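You operate a simulated robot arm through the tools that you are given. There is no shell and no other tool. Be economical: measure what you need, move in short steps, check, and stop when the job is done.

Carry out the task below with a simulated robot arm. There is one attempt and no reset: what you move stays moved.

TASK
When the spinner stops, put its two tubes in the grey rack, shut the hood and dial to 0.
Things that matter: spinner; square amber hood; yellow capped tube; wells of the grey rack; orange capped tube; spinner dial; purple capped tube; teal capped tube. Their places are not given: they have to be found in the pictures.

It is judged by the outcome, as a careful person would: the job done as asked, and still so three seconds after it is handed in. It fails if anything else is knocked over, pushed out of place, dropped, spilled or broken.

THE ROBOT
A 6-joint arm with a two-finger parallel gripper, fixed in place. Base frame: the origin is at the foot of the arm, x ahead of it, y to its left, z up; the work surface is at about z = 0.6. Lengths are in cm, angles in rad, forces in N, time in s.
With the tool pointing down near the work surface it reaches from about 14 to 58 cm from the base axis. Its first joint turns from -1.152 to 1.152 rad. Payload 2.1 kg.
Tool frame: the origin (TCP) lies between the finger pads and is the grasp point; the fingertips stand 3 cm ahead of it; z points along the fingers, y is the line along which they close. The gripper opens to 9.4 cm. The fingers are 2.8 cm wide and 1 cm thick; the gripper's body (5 by 9.6 cm) begins 5.5 cm behind the TCP.
Orientation is that of the tool frame in the base frame, as a unit quaternion [w, x, y, z]. With the fingers straight down and closing along the base's y, the tool's x points along the base's -x, its y along +y and its z along -z.

THE INTERFACE
- The arm moves only by the tool play_rows. Its argument "series" is one flat list of numbers, 7 for each row, row after row: the shift along the tool's x, y, z in mm, then the turn, a rotation vector about the tool's x, y, z in rad, then the finger opening in mm, from 0 to 94. In form: [dx, dy, dz, wx, wy, wz, gripper, dx, dy, dz, wx, wy, wz, gripper, ...]. A call has 1 to 20 rows; each row shifts and turns the commanded pose from where the row before left it, along the tool's axes as they then stand. A row lasts 0.2 s, in which the tool goes at most 5 cm and 0.15 rad; a call with a longer step from one row to the next is refused whole, and so is a gripper value outside its range. A pose out of reach is approached as far as the arm can. The call stops where the force on the tool passes 70 N (or 10 N more than at its start, if that is more) or the arm is blocked; 0.2 s more then pass. The fingers move at their own pace (about 7.2 cm/s each) and stop on an object; they squeeze with about 36 N. The grip force told is the motor's: it shows also when the fingers shut on nothing. Time passes only in rows, and 0.2 s behind the last, so rows that do not move let the fingers close. It gives the time, the measured TCP pose, the force on the tool (base axes), the opening and the grip force at its end, in the units of the frame above (readings bear some noise).
- Cameras (640 x 400 px; columns grow to the right, rows downward): "scene" is fixed at [5.43, -36.54, 49.21]; the picture's right is [0.81, -0.59, 0.00], its down [-0.29, -0.40, -0.87] and it looks along [0.51, 0.70, -0.49] (base axes); focal length 340 px, centre (320, 200). "wrist" rides on the gripper at [-3.7, 0, -5.8] in the tool frame; the picture's right is [0.00, -1.00, 0.00], its down [0.97, 0.00, -0.24] and it looks along [0.24, 0.00, 0.97] (tool axes); focal length 218 px, centre (320, 200).
- capture(camera): a new picture of that camera. No time passes.
- probe_pixels(camera, pixels): for up to 12 pixels [column, row] of the newest picture of that camera ("zoom" is the newest enlarged one), the place [x, y, z] in the base frame of the surface seen there, good to about 0.3 cm. No time passes.
- close_up(camera, box): a new picture of the part [left, top, right, bottom] of that camera's present view, enlarged. No time passes.
- sign_off(): hands the job in; it is judged then, once.

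Work in short steps. Measure before you move; look again where a grasp or a placing could have gone wrong, and mend it. You have 80 turns and 54 pictures in all, the two below and enlarged ones among them. Open the gripper and draw the arm clear of the work before you hand the job in, unless the task says otherwise; then end with one line.

The tools are called after ">>>" as name(argument=value, ...) on one line, values as JSON. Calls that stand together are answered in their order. play_rows: Moves the arm, as the interface text tells. Its arguments: {"type":"object","properties":{"series":{"type":"array","items":{"type":"number"}}},"required":["series"]} The other tools are called the same way: capture (camera) takes a picture; probe_pixels (camera, pixels) gives the place of the surface under pixels of a picture; close_up (camera, box) takes an enlarged picture of a part of a camera's view; sign_off () hands the job in.

At the start:

```text
time_s: 0.0
position: [31.52, 11.86, 30.91]
orientation: [0.0, 0.0, 1.0, -0.001]
wrist_force: [-0.3, 1.0, 0.1]
width: 9.41
grip_force: 0.0
```

scene: 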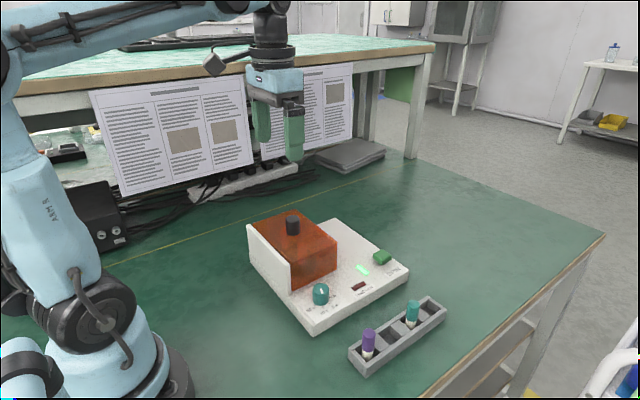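
wrist: 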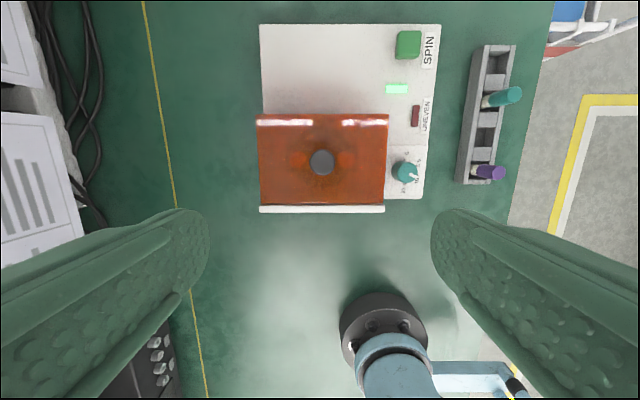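

The spinner is at about (320,265) in the scene view, with its amber hood closed and the grey rack at (398,335). I'll enlarge both views for details.

>>> close_up(camera="scene", box=[230, 195, 460, 385])

>>> close_up(camera="wrist", box=[240, 10, 540, 220])

```text
2.11 times, centred on (345, 290) of scene
```

zoom: 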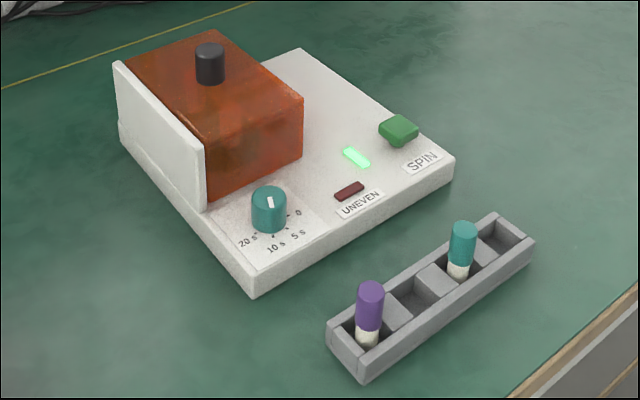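

```text
1.90 times, centred on (390, 115) of wrist
```

zoom: 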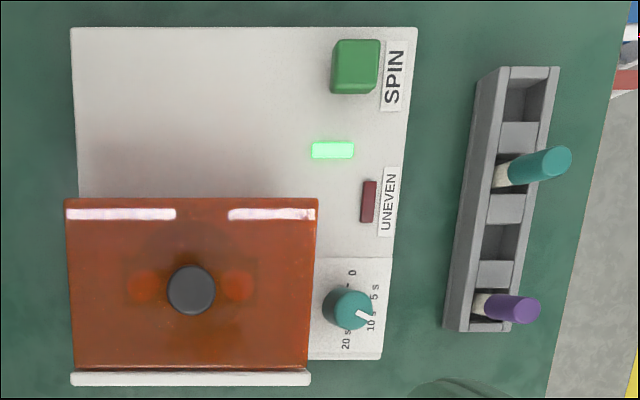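

The green lamp is lit and the dial's pointer sits near 10 s. I'll probe the key points.

>>> probe_pixels(camera="zoom", pixels=[[190, 290], [72, 205], [312, 205], [305, 362], [75, 362], [190, 378], [350, 308], [365, 316], [525, 98], [500, 245], [509, 308], [545, 162]])

>>> play_rows(series=[0, 0, 0, 0, 0, 0, 94, 0, 0, 0, 0, 0, 0, 94, 0, 0, 0, 0, 0, 0, 94, 0, 0, 0, 0, 0, 0, 94, 0, 0, 0, 0, 0, 0, 94])

>>> close_up(camera="wrist", box=[240, 10, 540, 220])

```text
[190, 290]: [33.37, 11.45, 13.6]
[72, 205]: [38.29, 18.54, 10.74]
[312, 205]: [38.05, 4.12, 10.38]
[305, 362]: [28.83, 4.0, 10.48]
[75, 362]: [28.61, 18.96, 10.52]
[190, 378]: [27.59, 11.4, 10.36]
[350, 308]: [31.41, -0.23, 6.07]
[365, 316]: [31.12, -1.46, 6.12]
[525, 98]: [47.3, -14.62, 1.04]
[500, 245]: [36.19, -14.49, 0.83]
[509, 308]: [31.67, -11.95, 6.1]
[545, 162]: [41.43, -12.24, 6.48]
```

```text
time_s: 1.2
position: [31.68, 11.63, 30.86]
orientation: [0.0, -0.001, 1.0, -0.001]
wrist_force: [0.4, -0.6, 0.9]
width: 9.44
grip_force: 0.1
```

```text
1.90 times, centred on (390, 115) of wrist
```

zoom: 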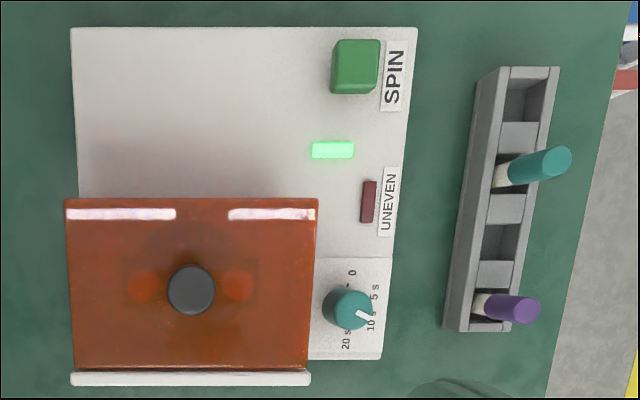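

No change after 1.2 s. I'll wait longer and look again.

>>> play_rows(series=[0, 0, 0, 0, 0, 0, 94, 0, 0, 0, 0, 0, 0, 94, 0, 0, 0, 0, 0, 0, 94, 0, 0, 0, 0, 0, 0, 94, 0, 0, 0, 0, 0, 0, 94, 0, 0, 0, 0, 0, 0, 94, 0, 0, 0, 0, 0, 0, 94, 0, 0, 0, 0, 0, 0, 94, 0, 0, 0, 0, 0, 0, 94, 0, 0, 0, 0, 0, 0, 94, 0, 0, 0, 0, 0, 0, 94, 0, 0, 0, 0, 0, 0, 94, 0, 0, 0, 0, 0, 0, 94, 0, 0, 0, 0, 0, 0, 94, 0, 0, 0, 0, 0, 0, 94, 0, 0, 0, 0, 0, 0, 94, 0, 0, 0, 0, 0, 0, 94, 0, 0, 0, 0, 0, 0, 94, 0, 0, 0, 0, 0, 0, 94, 0, 0, 0, 0, 0, 0, 94])

>>> close_up(camera="wrist", box=[240, 10, 540, 220])

```text
time_s: 5.4
position: [31.65, 11.81, 30.86]
orientation: [0.0, 0.0, 1.0, 0.0]
wrist_force: [-0.5, -0.2, -0.2]
width: 9.39
grip_force: 0.0
```

```text
1.90 times, centred on (390, 115) of wrist
```

zoom: 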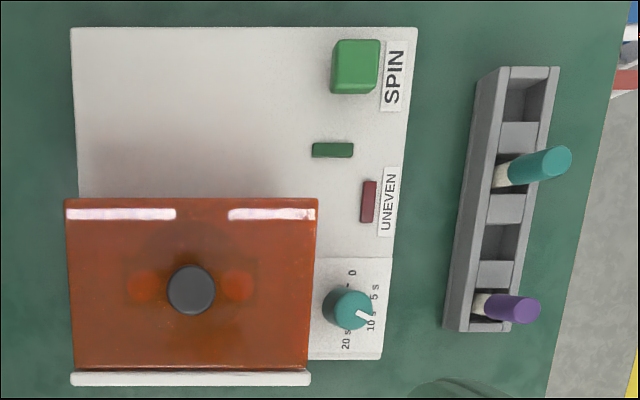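

The lamp has gone out, so the spinner has stopped. I'll look closely at how the hood is joined to the spinner.

>>> close_up(camera="scene", box=[240, 200, 350, 305])

>>> close_up(camera="wrist", box=[250, 100, 400, 220])

```text
3.81 times, centred on (295, 252) of scene
```

zoom: 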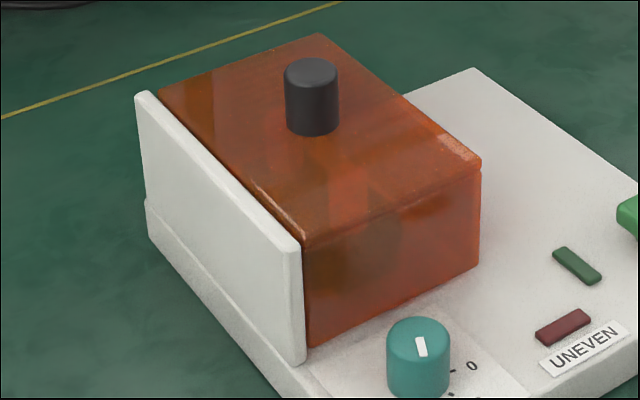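

```text
3.33 times, centred on (325, 160) of wrist
```

zoom: 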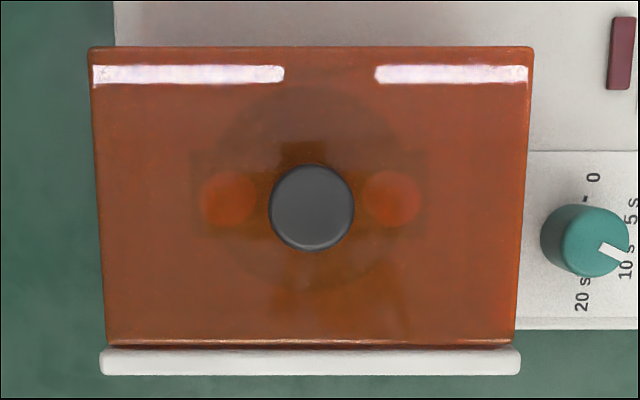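

I'll approach the black knob (33.4, 11.45, top z 13.6) from above.

>>> play_rows(series=[-17, -3, 20, 0, 0, 0, 70, 0, 0, 30, 0, 0, 0, 70, 0, 0, 30, 0, 0, 0, 70, 0, 0, 30, 0, 0, 0, 70, 0, 0, 20, 0, 0, 0, 70, 0, 0, 0, 0, 0, 0, 70])

>>> capture(camera="wrist")

>>> probe_pixels(camera="wrist", pixels=[[320, 240], [310, 230], [330, 230]])

```text
time_s: 6.8
position: [33.29, 11.45, 17.95]
orientation: [0.0, 0.0, 1.0, 0.0]
wrist_force: [0.5, -0.9, 0.4]
width: 6.99
grip_force: 0.1
```

```text
45 pictures are left
```

wrist: 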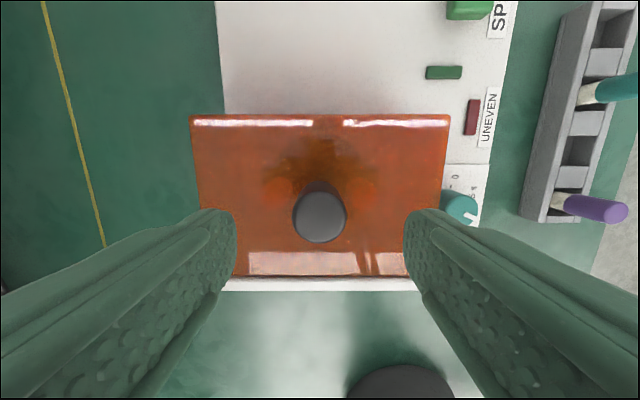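

```text
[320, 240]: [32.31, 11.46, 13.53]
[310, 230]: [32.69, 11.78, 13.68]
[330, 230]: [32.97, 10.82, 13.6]
```

The knob is centred under the tool. I'll lower 40 mm and grip it.

>>> play_rows(series=[0, 0, 20, 0, 0, 0, 70, 0, 0, 20, 0, 0, 0, 70, 0, 0, 0, 0, 0, 0, 70, 0, 0, 0, 0, 0, 0, 10, 0, 0, 0, 0, 0, 0, 10, 0, 0, 0, 0, 0, 0, 10])

```text
time_s: 8.2
position: [33.11, 11.59, 13.89]
orientation: [0.001, -0.001, 1.0, 0.0]
wrist_force: [0.2, -5.6, -7.0]
width: 2.77
grip_force: 44.8
```

The knob is gripped at 2.77 cm. I'll try a short slide along +x.

>>> play_rows(series=[-3, 0, 0, 0, 0, 0, 10, -3, 0, 0, 0, 0, 0, 10, -4, 0, 0, 0, 0, 0, 10, 0, 0, 0, 0, 0, 0, 10])

>>> capture(camera="scene")

```text
time_s: 9.2
position: [34.27, 11.54, 13.89]
orientation: [0.0, 0.0, 1.0, -0.001]
wrist_force: [-0.3, 1.9, -25.5]
width: 2.76
grip_force: 44.9
```

```text
44 pictures are left
```

scene: 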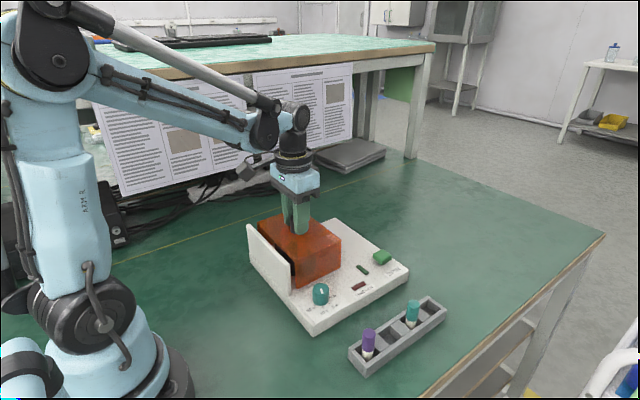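

The hood moved, but a 25 N downward pull suggests it swings rather than slides. I'll look closer.

>>> close_up(camera="scene", box=[235, 190, 365, 310])

```text
3.33 times, centred on (300, 250) of scene
```

zoom: 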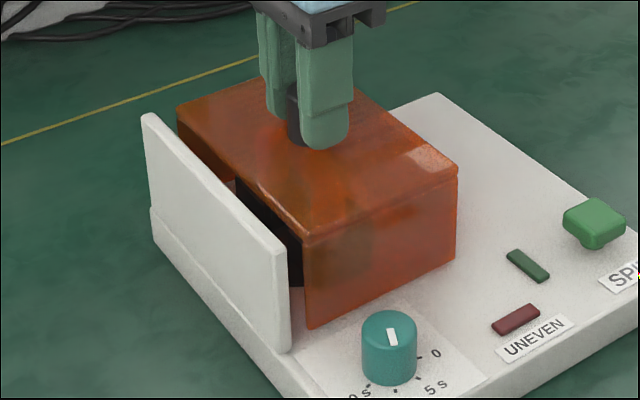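

The gap to the wall looks even, so it appears to be a slide. I'll continue a little and watch the force.

>>> play_rows(series=[-4, 0, 0, 0, 0, 0, 10, -4, 0, 0, 0, 0, 0, 10, -4, 0, 0, 0, 0, 0, 10, -4, 0, 0, 0, 0, 0, 10, -4, 0, 0, 0, 0, 0, 10, 0, 0, 0, 0, 0, 0, 10])

>>> close_up(camera="scene", box=[235, 190, 365, 310])

```text
time_s: 10.6
position: [36.15, 11.35, 13.87]
orientation: [0.001, 0.001, 1.0, 0.001]
wrist_force: [0.4, 8.7, -10.0]
width: 2.79
grip_force: 45.3
```

```text
3.33 times, centred on (300, 250) of scene
```

zoom: 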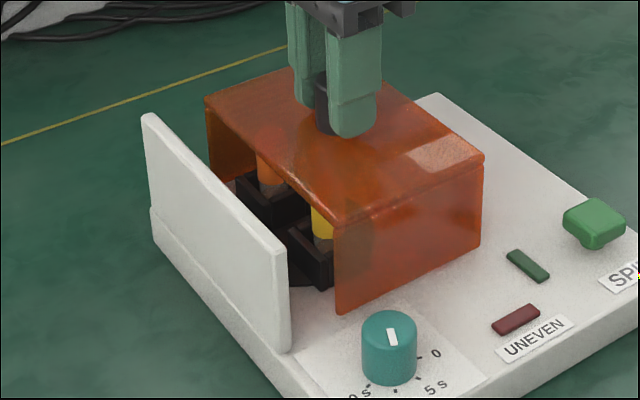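

It's a sliding hood with orange and yellow tubes inside. I'll continue opening to about +9.5 cm in total.

>>> play_rows(series=[-7, 0, 0, 0, 0, 0, 10, -7, 0, 0, 0, 0, 0, 10, -7, 0, 0, 0, 0, 0, 10, -7, 0, 0, 0, 0, 0, 10, -7, 0, 0, 0, 0, 0, 10, -7, 0, 0, 0, 0, 0, 10, -7, 0, 0, 0, 0, 0, 10, -7, 0, 0, 0, 0, 0, 10, -7, 0, 0, 0, 0, 0, 10, 0, 0, 0, 0, 0, 0, 10])

>>> close_up(camera="scene", box=[235, 190, 455, 380])

```text
time_s: 12.8
position: [42.5, 11.52, 13.92]
orientation: [0.001, -0.001, 1.0, 0.002]
wrist_force: [-0.4, 21.8, -33.1]
width: 2.74
grip_force: 44.9
```

```text
2.11 times, centred on (345, 285) of scene
```

zoom: 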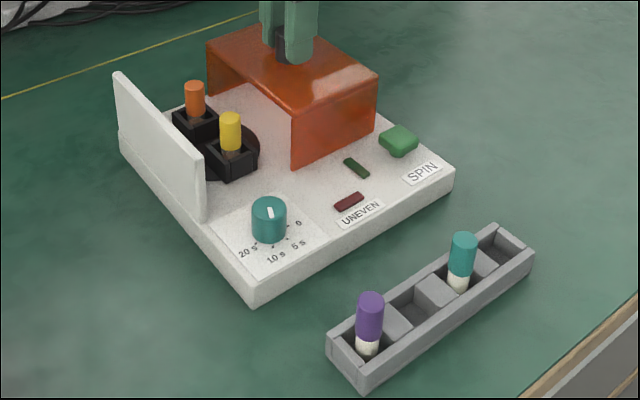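

The hood is clear of the tubes. I'll release the knob, rise, and move back over the tubes to look.

>>> play_rows(series=[0, 0, 0, 0, 0, 0, 60, 0, 0, 0, 0, 0, 0, 60, 0, 0, -20, 0, 0, 0, 60, 0, 0, -30, 0, 0, 0, 60, 0, 0, -30, 0, 0, 0, 60, 30, 0, -30, 0, 0, 0, 60, 40, 0, 0, 0, 0, 0, 60, 30, 0, 0, 0, 0, 0, 60, 0, 0, 0, 0, 0, 0, 60])

>>> capture(camera="wrist")

>>> close_up(camera="scene", box=[235, 190, 455, 380])

```text
time_s: 14.8
position: [32.29, 11.27, 24.98]
orientation: [0.001, 0.0, 1.0, 0.0]
wrist_force: [0.0, -0.5, -0.3]
width: 6.0
grip_force: 0.2
```

```text
40 pictures are left
```

wrist: 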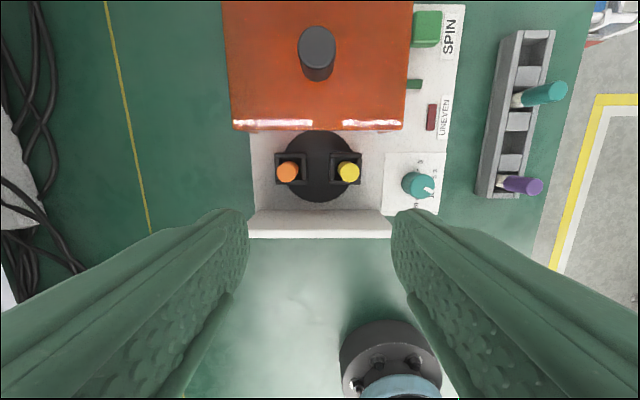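

```text
2.11 times, centred on (345, 285) of scene
```

zoom: 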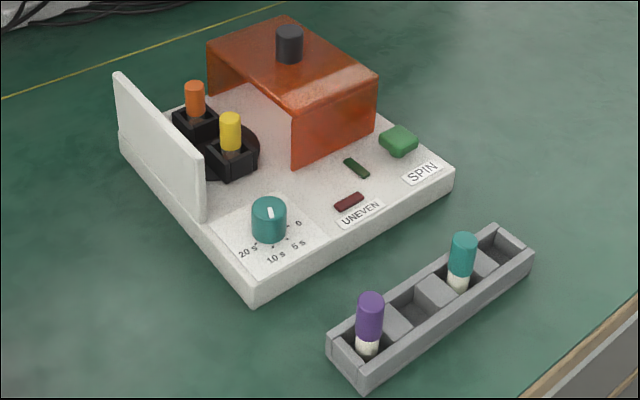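

Both tubes are visible: orange at (287,172) and yellow at (348,171). I'll zoom in and measure them and the rack.

>>> close_up(camera="wrist", box=[240, 110, 440, 240])

>>> probe_pixels(camera="wrist", pixels=[[287, 172], [348, 171], [287, 160], [348, 158], [320, 185], [300, 212], [320, 128], [520, 98], [515, 136], [508, 163], [420, 184]])

>>> probe_pixels(camera="scene", pixels=[[327, 233], [344, 248]])

```text
3.08 times, centred on (340, 175) of wrist
```

zoom: 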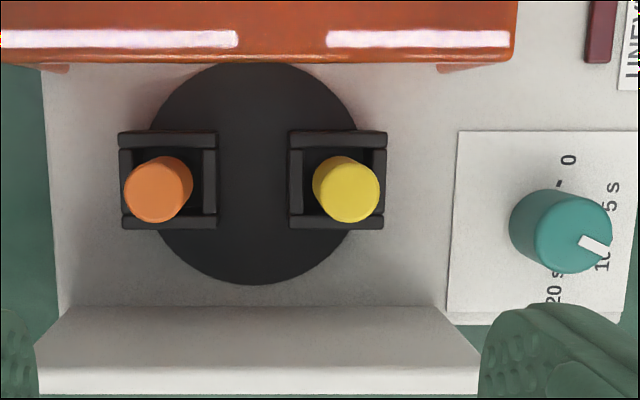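

```text
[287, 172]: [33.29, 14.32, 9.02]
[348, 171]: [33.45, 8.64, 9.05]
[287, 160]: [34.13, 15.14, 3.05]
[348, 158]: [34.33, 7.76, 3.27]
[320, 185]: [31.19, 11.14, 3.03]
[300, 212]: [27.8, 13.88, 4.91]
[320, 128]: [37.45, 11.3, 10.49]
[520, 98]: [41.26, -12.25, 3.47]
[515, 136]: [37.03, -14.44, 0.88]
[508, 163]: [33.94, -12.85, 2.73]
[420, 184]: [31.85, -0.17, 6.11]
```

```text
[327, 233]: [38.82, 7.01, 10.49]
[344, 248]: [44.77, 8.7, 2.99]
```

Orange top is (33.3,14.3,9.0) and yellow top is (33.45,8.6,9.05). I'll survey the rack from above before grasping.

>>> play_rows(series=[-8, -30, 0, 0, 0, 0, 60, -8, -30, 0, 0, 0, 0, 60, -8, -30, 0, 0, 0, 0, 60, -8, -30, 0, 0, 0, 0, 60, -8, -30, 0, 0, 0, 0, 60, -8, -30, 0, 0, 0, 0, 60, -8, -30, 0, 0, 0, 0, 60, -4, -33, 0, 0, 0, 0, 60, 0, 0, 0, 0, 0, 0, 60])

>>> close_up(camera="wrist", box=[220, 60, 420, 240])

```text
time_s: 16.8
position: [38.46, -13.01, 24.86]
orientation: [0.0, 0.0, 1.0, -0.001]
wrist_force: [-0.1, -0.6, 0.3]
width: 6.01
grip_force: 0.1
```

```text
2.22 times, centred on (320, 150) of wrist
```

zoom: 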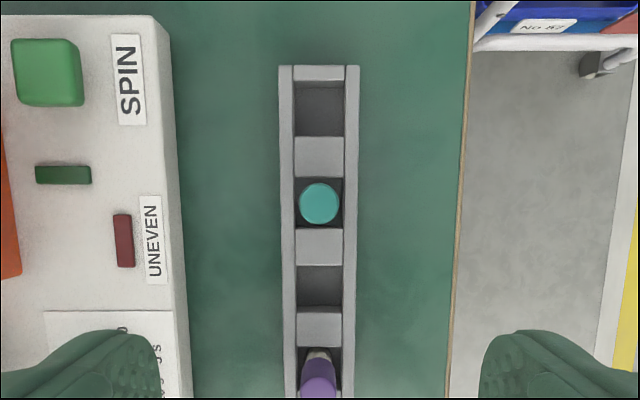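

The rack lies nearly along x, with empty wells at about (319,107) and (319,287) in this zoom. I'll probe the rims and floors.

>>> probe_pixels(camera="zoom", pixels=[[319, 73], [319, 140], [287, 107], [351, 107], [319, 108], [319, 245], [319, 325], [288, 288], [349, 288], [319, 285], [320, 203], [319, 170]])

>>> probe_pixels(camera="zoom", pixels=[[319, 78], [319, 84], [319, 132], [319, 142], [319, 260], [319, 272], [319, 302], [319, 311], [297, 288], [341, 288], [297, 107], [342, 107]])

```text
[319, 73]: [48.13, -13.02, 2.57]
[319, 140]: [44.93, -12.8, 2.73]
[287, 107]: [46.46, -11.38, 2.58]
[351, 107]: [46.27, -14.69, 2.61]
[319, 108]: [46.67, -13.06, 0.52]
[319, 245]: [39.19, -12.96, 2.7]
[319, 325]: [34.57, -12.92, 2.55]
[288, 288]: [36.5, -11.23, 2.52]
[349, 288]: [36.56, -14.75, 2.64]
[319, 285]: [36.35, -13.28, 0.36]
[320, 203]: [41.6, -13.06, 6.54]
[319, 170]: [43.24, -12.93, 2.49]
```

```text
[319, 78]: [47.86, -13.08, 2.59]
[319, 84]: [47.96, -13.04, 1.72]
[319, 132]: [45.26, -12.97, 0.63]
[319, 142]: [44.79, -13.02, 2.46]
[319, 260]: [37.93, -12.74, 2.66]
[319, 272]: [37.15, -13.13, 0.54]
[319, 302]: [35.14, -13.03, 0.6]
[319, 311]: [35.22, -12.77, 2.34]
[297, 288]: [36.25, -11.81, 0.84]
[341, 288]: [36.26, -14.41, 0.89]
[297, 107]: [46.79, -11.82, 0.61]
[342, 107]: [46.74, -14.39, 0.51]
```

Empty well centres are about (46.5,-13.0) and (36.5,-13.0), with the rim at z 2.6. I'll go back above the yellow tube and check the holder height.

>>> play_rows(series=[6, 30, 0, 0, 0, 0, 40, 9, 30, 0, 0, 0, 0, 40, 9, 30, 0, 0, 0, 0, 40, 9, 30, 0, 0, 0, 0, 40, 9, 30, 0, 0, 0, 0, 40, 9, 30, 0, 0, 0, 0, 40, 0, 35, 0, 0, 0, 0, 40, 0, 0, 40, 0, 0, 0, 40, 0, 0, 40, 0, 0, 0, 40, 0, 0, 20, 0, 0, 0, 40, 0, 0, 0, 0, 0, 0, 40])

>>> capture(camera="wrist")

>>> close_up(camera="scene", box=[240, 190, 380, 310])

```text
time_s: 19.2
position: [33.38, 8.73, 14.84]
orientation: [0.0, 0.0, 1.0, 0.0]
wrist_force: [0.1, 0.3, -0.3]
width: 3.98
grip_force: 0.1
```

```text
36 pictures are left
```

wrist: 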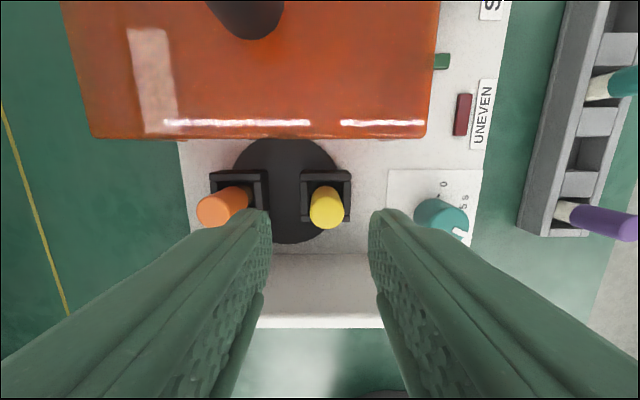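

```text
3.33 times, centred on (310, 250) of scene
```

zoom: 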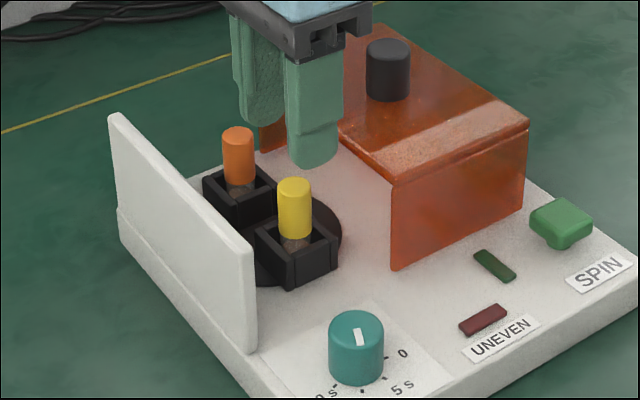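

>>> probe_pixels(camera="wrist", pixels=[[326, 214], [326, 225], [312, 212], [339, 212], [221, 209], [347, 190], [306, 190], [326, 176]])

>>> probe_pixels(camera="zoom", pixels=[[294, 183], [294, 230], [330, 243], [280, 266], [256, 228], [239, 180], [239, 133], [294, 240]])

```text
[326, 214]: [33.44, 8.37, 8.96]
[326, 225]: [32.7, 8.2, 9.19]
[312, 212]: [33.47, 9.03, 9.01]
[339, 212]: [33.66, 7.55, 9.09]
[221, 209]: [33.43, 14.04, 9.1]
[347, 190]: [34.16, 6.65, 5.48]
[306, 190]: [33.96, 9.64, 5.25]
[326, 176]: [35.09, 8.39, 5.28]
```

```text
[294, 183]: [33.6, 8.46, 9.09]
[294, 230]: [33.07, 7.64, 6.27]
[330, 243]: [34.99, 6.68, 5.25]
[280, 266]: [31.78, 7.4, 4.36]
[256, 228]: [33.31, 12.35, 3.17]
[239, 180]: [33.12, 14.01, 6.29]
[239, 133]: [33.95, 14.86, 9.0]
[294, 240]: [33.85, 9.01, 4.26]
```

Yellow's centre is about (33.5, 8.4) and the holder top is z 5.3. I'll shift, lower so the tips sit at z≈6.5, and grip.

>>> play_rows(series=[-1, -3.5, 0, 0, 0, 0, 40, 0, 0, 20, 0, 0, 0, 40, 0, 0, 20, 0, 0, 0, 40, 0, 0, 13, 0, 0, 0, 40, 0, 0, 0, 0, 0, 0, 40, 0, 0, 0, 0, 0, 0, 10, 0, 0, 0, 0, 0, 0, 10, 0, 0, 0, 0, 0, 0, 10])

>>> close_up(camera="scene", box=[240, 190, 380, 310])

```text
time_s: 21.0
position: [33.53, 8.35, 9.58]
orientation: [0.0, 0.0, 1.0, 0.001]
wrist_force: [-0.4, -0.9, -0.3]
width: 1.82
grip_force: 36.0
```

```text
3.33 times, centred on (310, 250) of scene
```

zoom: 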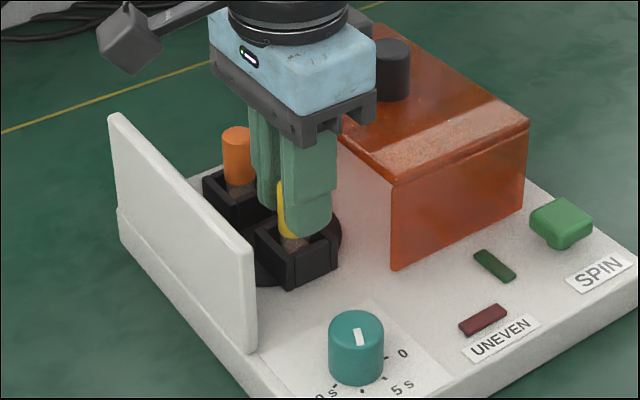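

The grip is good at 1.82 cm. I'll lift straight up and carry the tube above the far empty well.

>>> play_rows(series=[0, 0, -10, 0, 0, 0, 10, 0, 0, -20, 0, 0, 0, 10, 0, 0, -25, 0, 0, 0, 10, 0, 0, -25, 0, 0, 0, 10, 0, 0, -10, 0, 0, 0, 10, -8, -15, 0, 0, 0, 0, 10, -16, -27, 0, 0, 0, 0, 10, -16, -27, 0, 0, 0, 0, 10, -16, -27, 0, 0, 0, 0, 10, -16, -27, 0, 0, 0, 0, 10, -16, -27, 0, 0, 0, 0, 10, -16, -27, 0, 0, 0, 0, 10, -16, -22, 0, 0, 0, 0, 10, -10, -14.5, 0, 0, 0, 0, 10, 0, 0, 0, 0, 0, 0, 10])

>>> capture(camera="wrist")

>>> capture(camera="scene")

```text
time_s: 24.2
position: [46.45, -13.07, 18.83]
orientation: [0.0, 0.001, 1.0, 0.001]
wrist_force: [0.5, 0.4, 1.2]
width: 1.83
grip_force: 35.5
```

```text
33 pictures are left
```

wrist: 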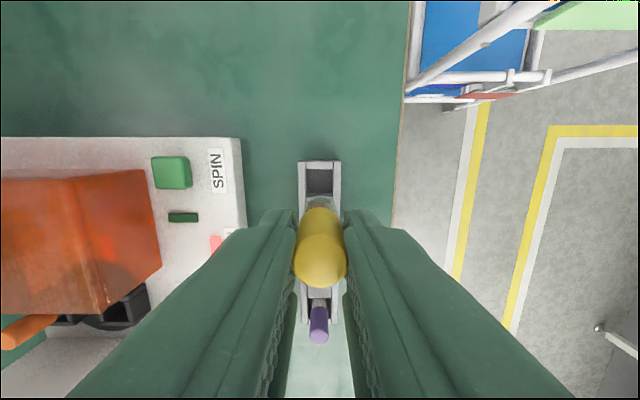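

```text
32 pictures are left
```

scene: 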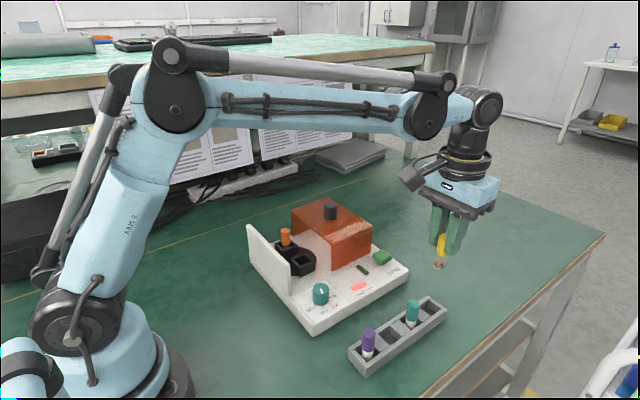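

The well is aligned under the tube, with the rack centred at column 320. I'll lower until the tube bottom is about level with the rim and check.

>>> play_rows(series=[-1, 0, 20, 0, 0, 0, 10, 0, 0, 25, 0, 0, 0, 10, 0, 0, 25, 0, 0, 0, 10, 0, 0, 18, 0, 0, 0, 10, 0, 0, 6, 0, 0, 0, 10, 0, 0, 0, 0, 0, 0, 10])

>>> close_up(camera="scene", box=[350, 250, 490, 370])

>>> close_up(camera="wrist", box=[250, 100, 390, 300])

```text
time_s: 25.6
position: [46.53, -13.06, 9.22]
orientation: [0.0, 0.0, 1.0, 0.001]
wrist_force: [1.2, -0.4, 0.1]
width: 1.84
grip_force: 36.0
```

```text
3.33 times, centred on (420, 310) of scene
```

zoom: 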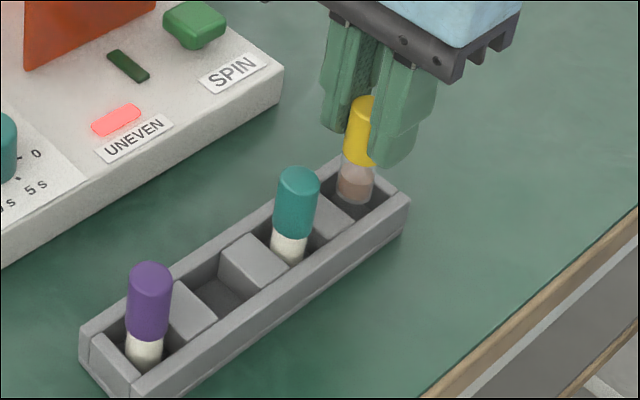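

```text
2.00 times, centred on (320, 200) of wrist
```

zoom: 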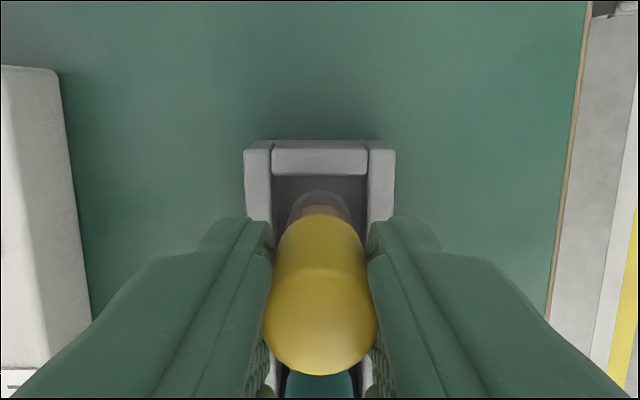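

The tube is aligned with the well. I'll lower 16 mm, then feel for the floor.

>>> play_rows(series=[0, 0, 8, 0, 0, 0, 10, 0, 0, 8, 0, 0, 0, 10, 0, 0, 2, 0, 0, 0, 10, 0, 0, 0, 0, 0, 0, 10])

>>> close_up(camera="scene", box=[350, 250, 490, 370])

```text
time_s: 26.6
position: [46.47, -13.05, 7.38]
orientation: [0.0, 0.0, 1.0, 0.0]
wrist_force: [-0.8, -0.5, -1.1]
width: 1.84
grip_force: 35.6
```

```text
3.33 times, centred on (420, 310) of scene
```

zoom: 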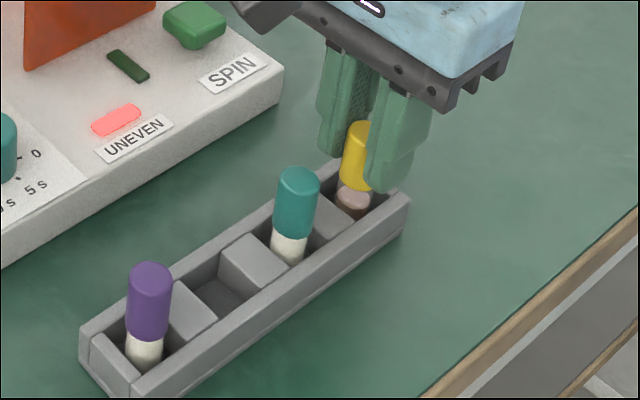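

No contact yet. I'll lower in 1 mm steps.

>>> play_rows(series=[0, 0, 1, 0, 0, 0, 10, 0, 0, 1, 0, 0, 0, 10, 0, 0, 0, 0, 0, 0, 10])

>>> play_rows(series=[0, 0, 1, 0, 0, 0, 10, 0, 0, 0, 0, 0, 0, 10])

```text
time_s: 27.4
position: [46.59, -13.05, 7.18]
orientation: [0.0, 0.0, 1.0, 0.0]
wrist_force: [-0.9, 0.0, -0.4]
width: 1.83
grip_force: 36.2
```

```text
time_s: 28.0
position: [46.63, -13.17, 7.05]
orientation: [0.001, 0.0, 1.0, 0.0]
wrist_force: [-0.2, -0.2, 11.5]
width: 1.82
grip_force: 36.8
```

The tube has touched the floor (11.5 N). I'll release slowly, rise, and look.

>>> play_rows(series=[0, 0, -0.7, 0, 0, 0, 10, 0, 0, 0, 0, 0, 0, 24, 0, 0, 0, 0, 0, 0, 40, 0, 0, 0, 0, 0, 0, 40, 0, 0, -15, 0, 0, 0, 40, 0, 0, -30, 0, 0, 0, 40, 0, 0, -30, 0, 0, 0, 40, 0, 0, -30, 0, 0, 0, 40, 0, 0, -13, 0, 0, 0, 40, 0, 0, 0, 0, 0, 0, 40])

>>> capture(camera="scene")

>>> close_up(camera="scene", box=[350, 250, 490, 370])

```text
time_s: 30.2
position: [46.72, -13.01, 19.17]
orientation: [0.0, 0.0, 1.0, 0.001]
wrist_force: [0.1, -0.4, 0.2]
width: 4.03
grip_force: 0.1
```

```text
28 pictures are left
```

scene: 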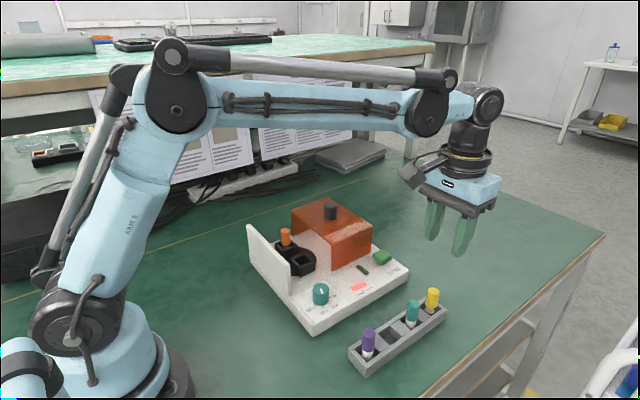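

```text
3.33 times, centred on (420, 310) of scene
```

zoom: 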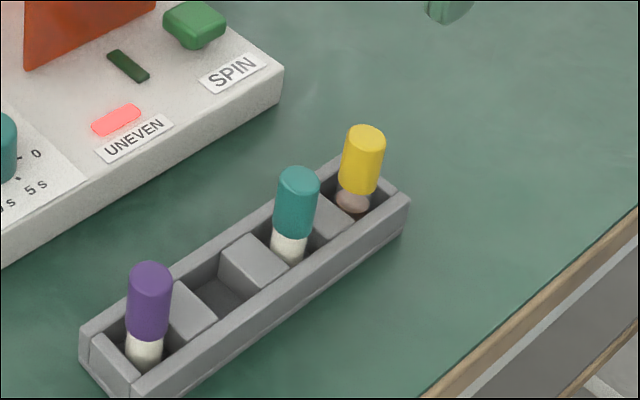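

Yellow is seated. Now I'll go to the orange tube, about (33.45, 14.1).

>>> play_rows(series=[13, 27, 0, 0, 0, 0, 40, 13, 27, 0, 0, 0, 0, 40, 13, 27, 0, 0, 0, 0, 40, 13, 27, 0, 0, 0, 0, 40, 13, 27, 0, 0, 0, 0, 40, 13, 27, 0, 0, 0, 0, 40, 13, 27, 0, 0, 0, 0, 40, 13, 27, 0, 0, 0, 0, 40, 14, 27, 0, 0, 0, 0, 40, 14, 28, 0, 0, 0, 0, 40, 0, 0, 22, 0, 0, 0, 40, 0, 0, 22, 0, 0, 0, 40, 0, 0, 0, 0, 0, 0, 40])

>>> capture(camera="wrist")

>>> probe_pixels(camera="wrist", pixels=[[320, 214], [308, 212], [332, 212], [320, 224]])

```text
time_s: 33.0
position: [33.28, 14.03, 14.74]
orientation: [0.0, 0.001, 1.0, -0.001]
wrist_force: [-0.1, -0.5, 0.3]
width: 4.0
grip_force: 0.1
```

```text
26 pictures are left
```

wrist: 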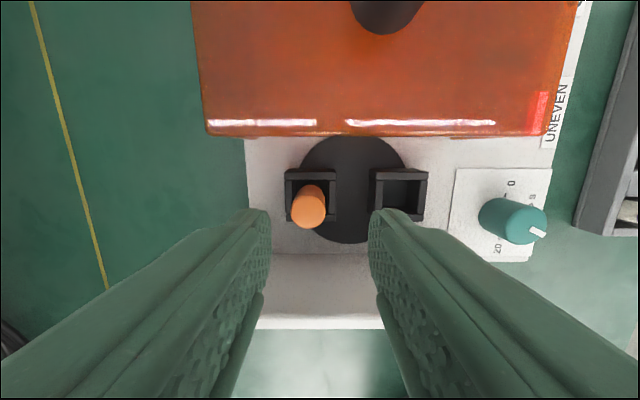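

```text
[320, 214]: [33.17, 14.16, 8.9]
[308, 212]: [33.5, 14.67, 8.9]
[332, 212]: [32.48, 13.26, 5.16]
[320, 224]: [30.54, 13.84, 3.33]
```

>>> close_up(camera="wrist", box=[240, 160, 400, 260])

```text
4.00 times, centred on (320, 210) of wrist
```

zoom: 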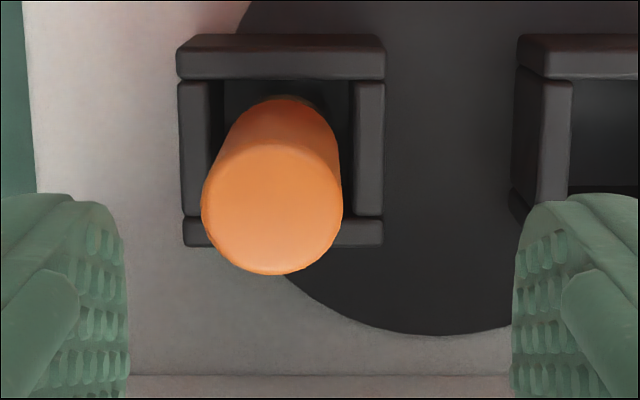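

The orange disc is about 6.3 mm to +y of the tool axis. I'll correct, lower and grip.

>>> play_rows(series=[-2, 6.3, 0, 0, 0, 0, 40, 0, 0, 20, 0, 0, 0, 40, 0, 0, 20, 0, 0, 0, 40, 0, 0, 12, 0, 0, 0, 40, 0, 0, 0, 0, 0, 0, 40, 0, 0, 0, 0, 0, 0, 10, 0, 0, 0, 0, 0, 0, 10, 0, 0, 0, 0, 0, 0, 10])

>>> close_up(camera="scene", box=[240, 190, 380, 310])

```text
time_s: 34.8
position: [33.69, 14.63, 9.36]
orientation: [0.0, -0.001, 1.0, -0.001]
wrist_force: [0.0, 1.0, 0.4]
width: 1.86
grip_force: 36.3
```

```text
3.33 times, centred on (310, 250) of scene
```

zoom: 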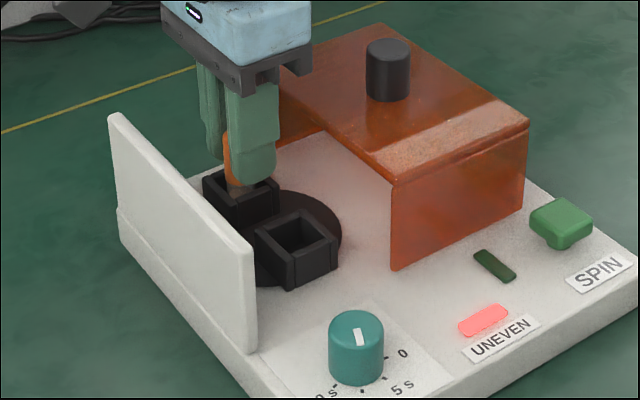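

Orange is gripped (1.86 cm). I'll lift and carry it above the well at (36.5,-13.0).

>>> play_rows(series=[0, 0, -10, 0, 0, 0, 10, 0, 0, -20, 0, 0, 0, 10, 0, 0, -25, 0, 0, 0, 10, 0, 0, -25, 0, 0, 0, 10, 0, 0, -20, 0, 0, 0, 10, -2, -15, 0, 0, 0, 0, 10, -3, -27, 0, 0, 0, 0, 10, -3, -27, 0, 0, 0, 0, 10, -3, -27, 0, 0, 0, 0, 10, -3, -27, 0, 0, 0, 0, 10, -3, -27, 0, 0, 0, 0, 10, -3, -27, 0, 0, 0, 0, 10, -3, -27, 0, 0, 0, 0, 10, -3, -27, 0, 0, 0, 0, 10, -3, -27, 0, 0, 0, 0, 10, 0, -18, 0, 0, 0, 0, 10, 0, 0, 0, 0, 0, 0, 10])

>>> capture(camera="wrist")

>>> capture(camera="scene")

```text
time_s: 38.4
position: [36.39, -13.04, 19.34]
orientation: [-0.001, 0.0, 1.0, -0.001]
wrist_force: [-0.1, -0.6, -0.7]
width: 1.88
grip_force: 35.7
```

```text
23 pictures are left
```

wrist: 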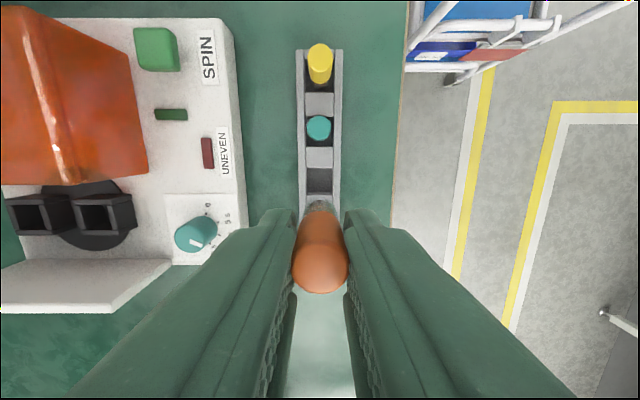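

```text
22 pictures are left
```

scene: 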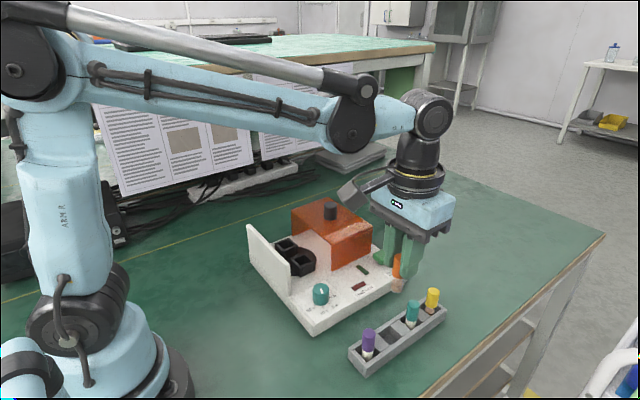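

Aligned with the empty well (rows 168–195, centre column 320). I'll lower to just above the rim and check.

>>> play_rows(series=[-1.5, 0, 20, 0, 0, 0, 10, 0, 0, 25, 0, 0, 0, 10, 0, 0, 25, 0, 0, 0, 10, 0, 0, 20, 0, 0, 0, 10, 0, 0, 8, 0, 0, 0, 10, 0, 0, 0, 0, 0, 0, 10])

>>> close_up(camera="scene", box=[340, 260, 480, 380])

>>> close_up(camera="wrist", box=[250, 100, 390, 300])

```text
time_s: 39.8
position: [36.56, -12.84, 9.57]
orientation: [0.0, 0.0, 1.0, 0.0]
wrist_force: [-0.5, -0.4, -1.1]
width: 1.89
grip_force: 35.9
```

```text
3.33 times, centred on (410, 320) of scene
```

zoom: 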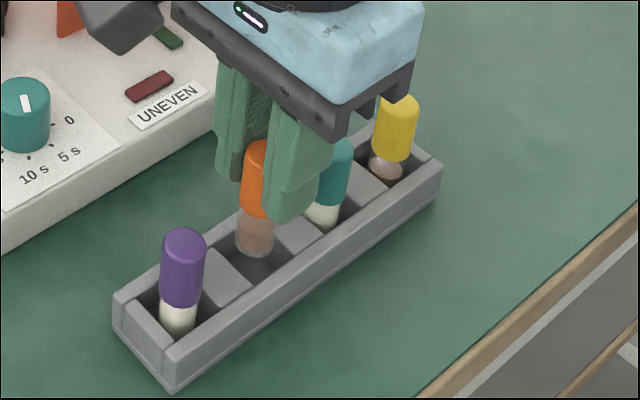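

```text
2.00 times, centred on (320, 200) of wrist
```

zoom: 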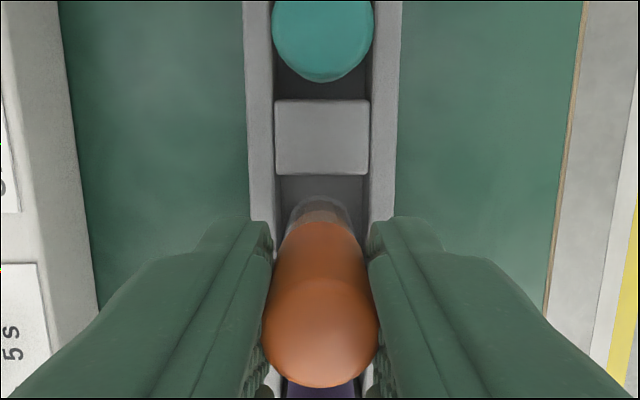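

It's entering the well cleanly. I'll lower 22 mm, then take small steps.

>>> play_rows(series=[0, 0, 8, 0, 0, 0, 10, 0, 0, 8, 0, 0, 0, 10, 0, 0, 6, 0, 0, 0, 10, 0, 0, 1, 0, 0, 0, 10, 0, 0, 0, 0, 0, 0, 10])

>>> play_rows(series=[0, 0, 1, 0, 0, 0, 10, 0, 0, 1, 0, 0, 0, 10, 0, 0, 0, 0, 0, 0, 10])

```text
time_s: 41.0
position: [36.61, -12.97, 7.26]
orientation: [0.0, 0.0, 1.0, 0.0]
wrist_force: [-0.6, 0.8, 0.0]
width: 1.88
grip_force: 35.6
```

```text
time_s: 41.8
position: [36.77, -12.98, 7.04]
orientation: [0.0, 0.0, 1.0, 0.0]
wrist_force: [0.4, -0.6, 0.0]
width: 1.87
grip_force: 36.2
```

>>> play_rows(series=[0, 0, 1, 0, 0, 0, 10, 0, 0, 0, 0, 0, 0, 10])

>>> play_rows(series=[0, 0, 1, 0, 0, 0, 10, 0, 0, 0, 0, 0, 0, 10])

```text
time_s: 42.4
position: [36.69, -12.93, 7.01]
orientation: [0.0, 0.0, 1.0, 0.0]
wrist_force: [-1.5, 1.0, 5.9]
width: 1.88
grip_force: 36.1
```

```text
time_s: 43.0
position: [36.7, -12.97, 6.97]
orientation: [0.0, 0.0, 1.0, 0.0]
wrist_force: [0.8, 0.9, 29.1]
width: 1.88
grip_force: 35.9
```

The tube is on the floor (29 N). I'll back off about 1 mm, release, rise and check.

>>> play_rows(series=[0, 0, -1.2, 0, 0, 0, 10, 0, 0, 0, 0, 0, 0, 24, 0, 0, 0, 0, 0, 0, 40, 0, 0, 0, 0, 0, 0, 40, 0, 0, -15, 0, 0, 0, 40, 0, 0, -30, 0, 0, 0, 40, 0, 0, -30, 0, 0, 0, 40, 0, 0, -30, 0, 0, 0, 40, 0, 0, -13, 0, 0, 0, 40, 0, 0, 0, 0, 0, 0, 40])

>>> capture(camera="scene")

>>> close_up(camera="scene", box=[300, 240, 480, 380])

```text
time_s: 45.2
position: [36.82, -12.9, 18.93]
orientation: [0.001, 0.0, 1.0, 0.0]
wrist_force: [1.0, 0.4, 0.5]
width: 3.98
grip_force: 0.1
```

```text
19 pictures are left
```

scene: 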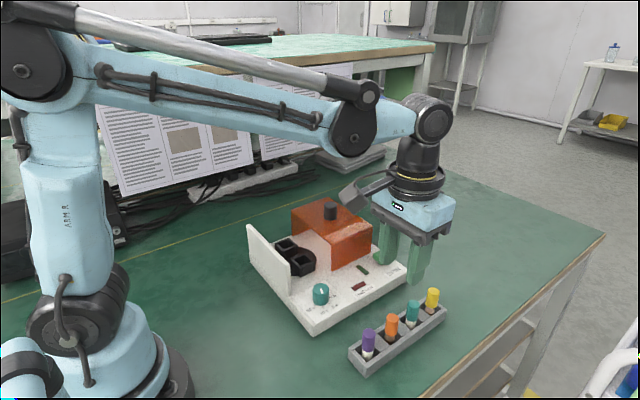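

```text
2.86 times, centred on (390, 310) of scene
```

zoom: 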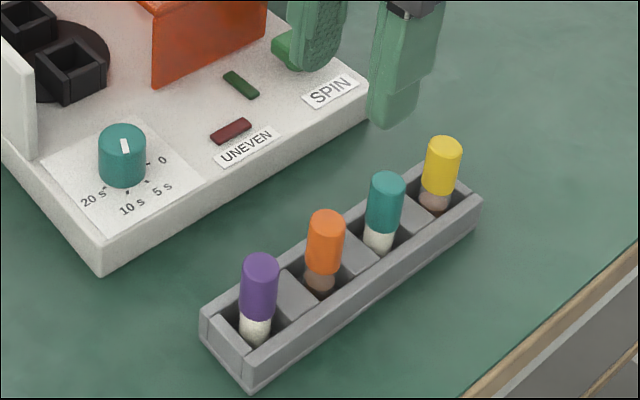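

Both tubes are seated. Now I'll move above the hood knob, about (42.6, 11.5).

>>> play_rows(series=[-3, 20, -10, 0, 0, 0, 70, -8, 28, 0, 0, 0, 0, 70, -8, 28, 0, 0, 0, 0, 70, -8, 28, 0, 0, 0, 0, 70, -8, 28, 0, 0, 0, 0, 70, -8, 28, 0, 0, 0, 0, 70, -8, 28, 0, 0, 0, 0, 70, -8, 28, 0, 0, 0, 0, 70, 0, 28, 0, 0, 0, 0, 70, 0, 0, 10, 0, 0, 0, 70, 0, 0, 0, 0, 0, 0, 70])

>>> capture(camera="wrist")

>>> probe_pixels(camera="wrist", pixels=[[320, 225], [320, 210], [305, 215], [335, 215], [320, 236]])

```text
time_s: 47.6
position: [42.55, 11.38, 18.76]
orientation: [0.0, 0.0, 1.0, 0.0]
wrist_force: [0.0, 0.0, 0.4]
width: 7.0
grip_force: 0.1
```

```text
17 pictures are left
```

wrist: 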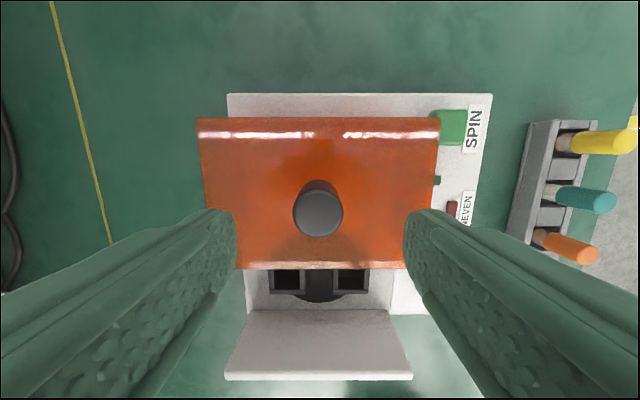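

```text
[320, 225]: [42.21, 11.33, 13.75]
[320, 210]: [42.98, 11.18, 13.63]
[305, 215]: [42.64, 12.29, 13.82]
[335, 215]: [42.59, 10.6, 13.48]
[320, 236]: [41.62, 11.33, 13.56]
```

The knob is centred. I'll lower, grip, and slide it back most of the way.

>>> play_rows(series=[0, 1, 20, 0, 0, 0, 70, 0, 0, 20, 0, 0, 0, 70, 0, 0, 8, 0, 0, 0, 70, 0, 0, 0, 0, 0, 0, 70, 0, 0, 0, 0, 0, 0, 10, 0, 0, 0, 0, 0, 0, 10, 0, 0, 0, 0, 0, 0, 10])

>>> play_rows(series=[4, 0, 0, 0, 0, 0, 10, 7, 0, 0, 0, 0, 0, 10, 7, 0, 0, 0, 0, 0, 10, 7, 0, 0, 0, 0, 0, 10, 7, 0, 0, 0, 0, 0, 10, 7, 0, 0, 0, 0, 0, 10, 7, 0, 0, 0, 0, 0, 10, 7, 0, 0, 0, 0, 0, 10, 7, 0, 0, 0, 0, 0, 10, 7, 0, 0, 0, 0, 0, 10, 7, 0, 0, 0, 0, 0, 10, 7, 0, 0, 0, 0, 0, 10, 5, 0, 0, 0, 0, 0, 10, 0, 0, 0, 0, 0, 0, 10])

>>> close_up(camera="scene", box=[235, 190, 365, 310])

```text
time_s: 49.2
position: [42.62, 11.48, 13.99]
orientation: [0.0, 0.001, 1.0, 0.0]
wrist_force: [0.7, -17.0, -6.5]
width: 2.76
grip_force: 44.6
```

```text
time_s: 52.2
position: [33.97, 11.42, 14.11]
orientation: [0.002, -0.001, 1.0, -0.001]
wrist_force: [-0.6, -17.7, -18.6]
width: 2.72
grip_force: 45.1
```

```text
3.33 times, centred on (300, 250) of scene
```

zoom: 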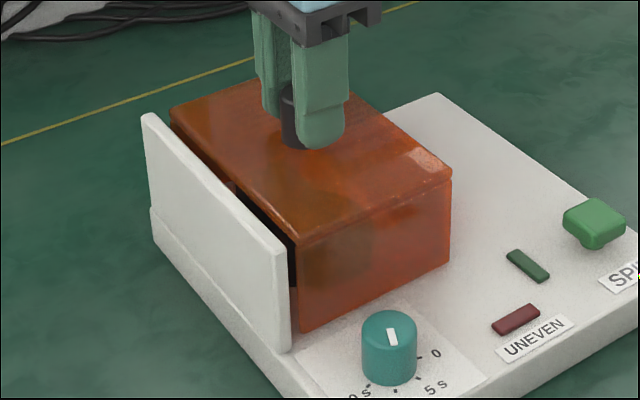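

About 0.6 cm of gap remains. I'll close it in 1–2 mm steps, watching the x force.

>>> play_rows(series=[2, 0, 0, 0, 0, 0, 10, 2, 0, 0, 0, 0, 0, 10, 1, 0, 0, 0, 0, 0, 10, 0, 0, 0, 0, 0, 0, 10])

>>> play_rows(series=[1, 0, 0, 0, 0, 0, 10, 1, 0, 0, 0, 0, 0, 10, 0, 0, 0, 0, 0, 0, 10])

>>> close_up(camera="scene", box=[235, 190, 365, 310])

```text
time_s: 53.2
position: [33.5, 11.49, 14.1]
orientation: [0.0, 0.0, 1.0, 0.001]
wrist_force: [-1.1, -15.4, 7.0]
width: 2.71
grip_force: 45.0
```

```text
time_s: 54.0
position: [33.28, 11.51, 13.94]
orientation: [0.002, 0.001, 1.0, -0.001]
wrist_force: [21.6, -16.1, -5.5]
width: 2.76
grip_force: 45.0
```

```text
3.33 times, centred on (300, 250) of scene
```

zoom: 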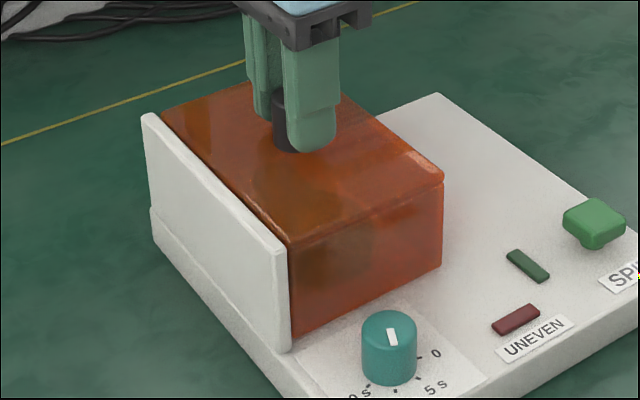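

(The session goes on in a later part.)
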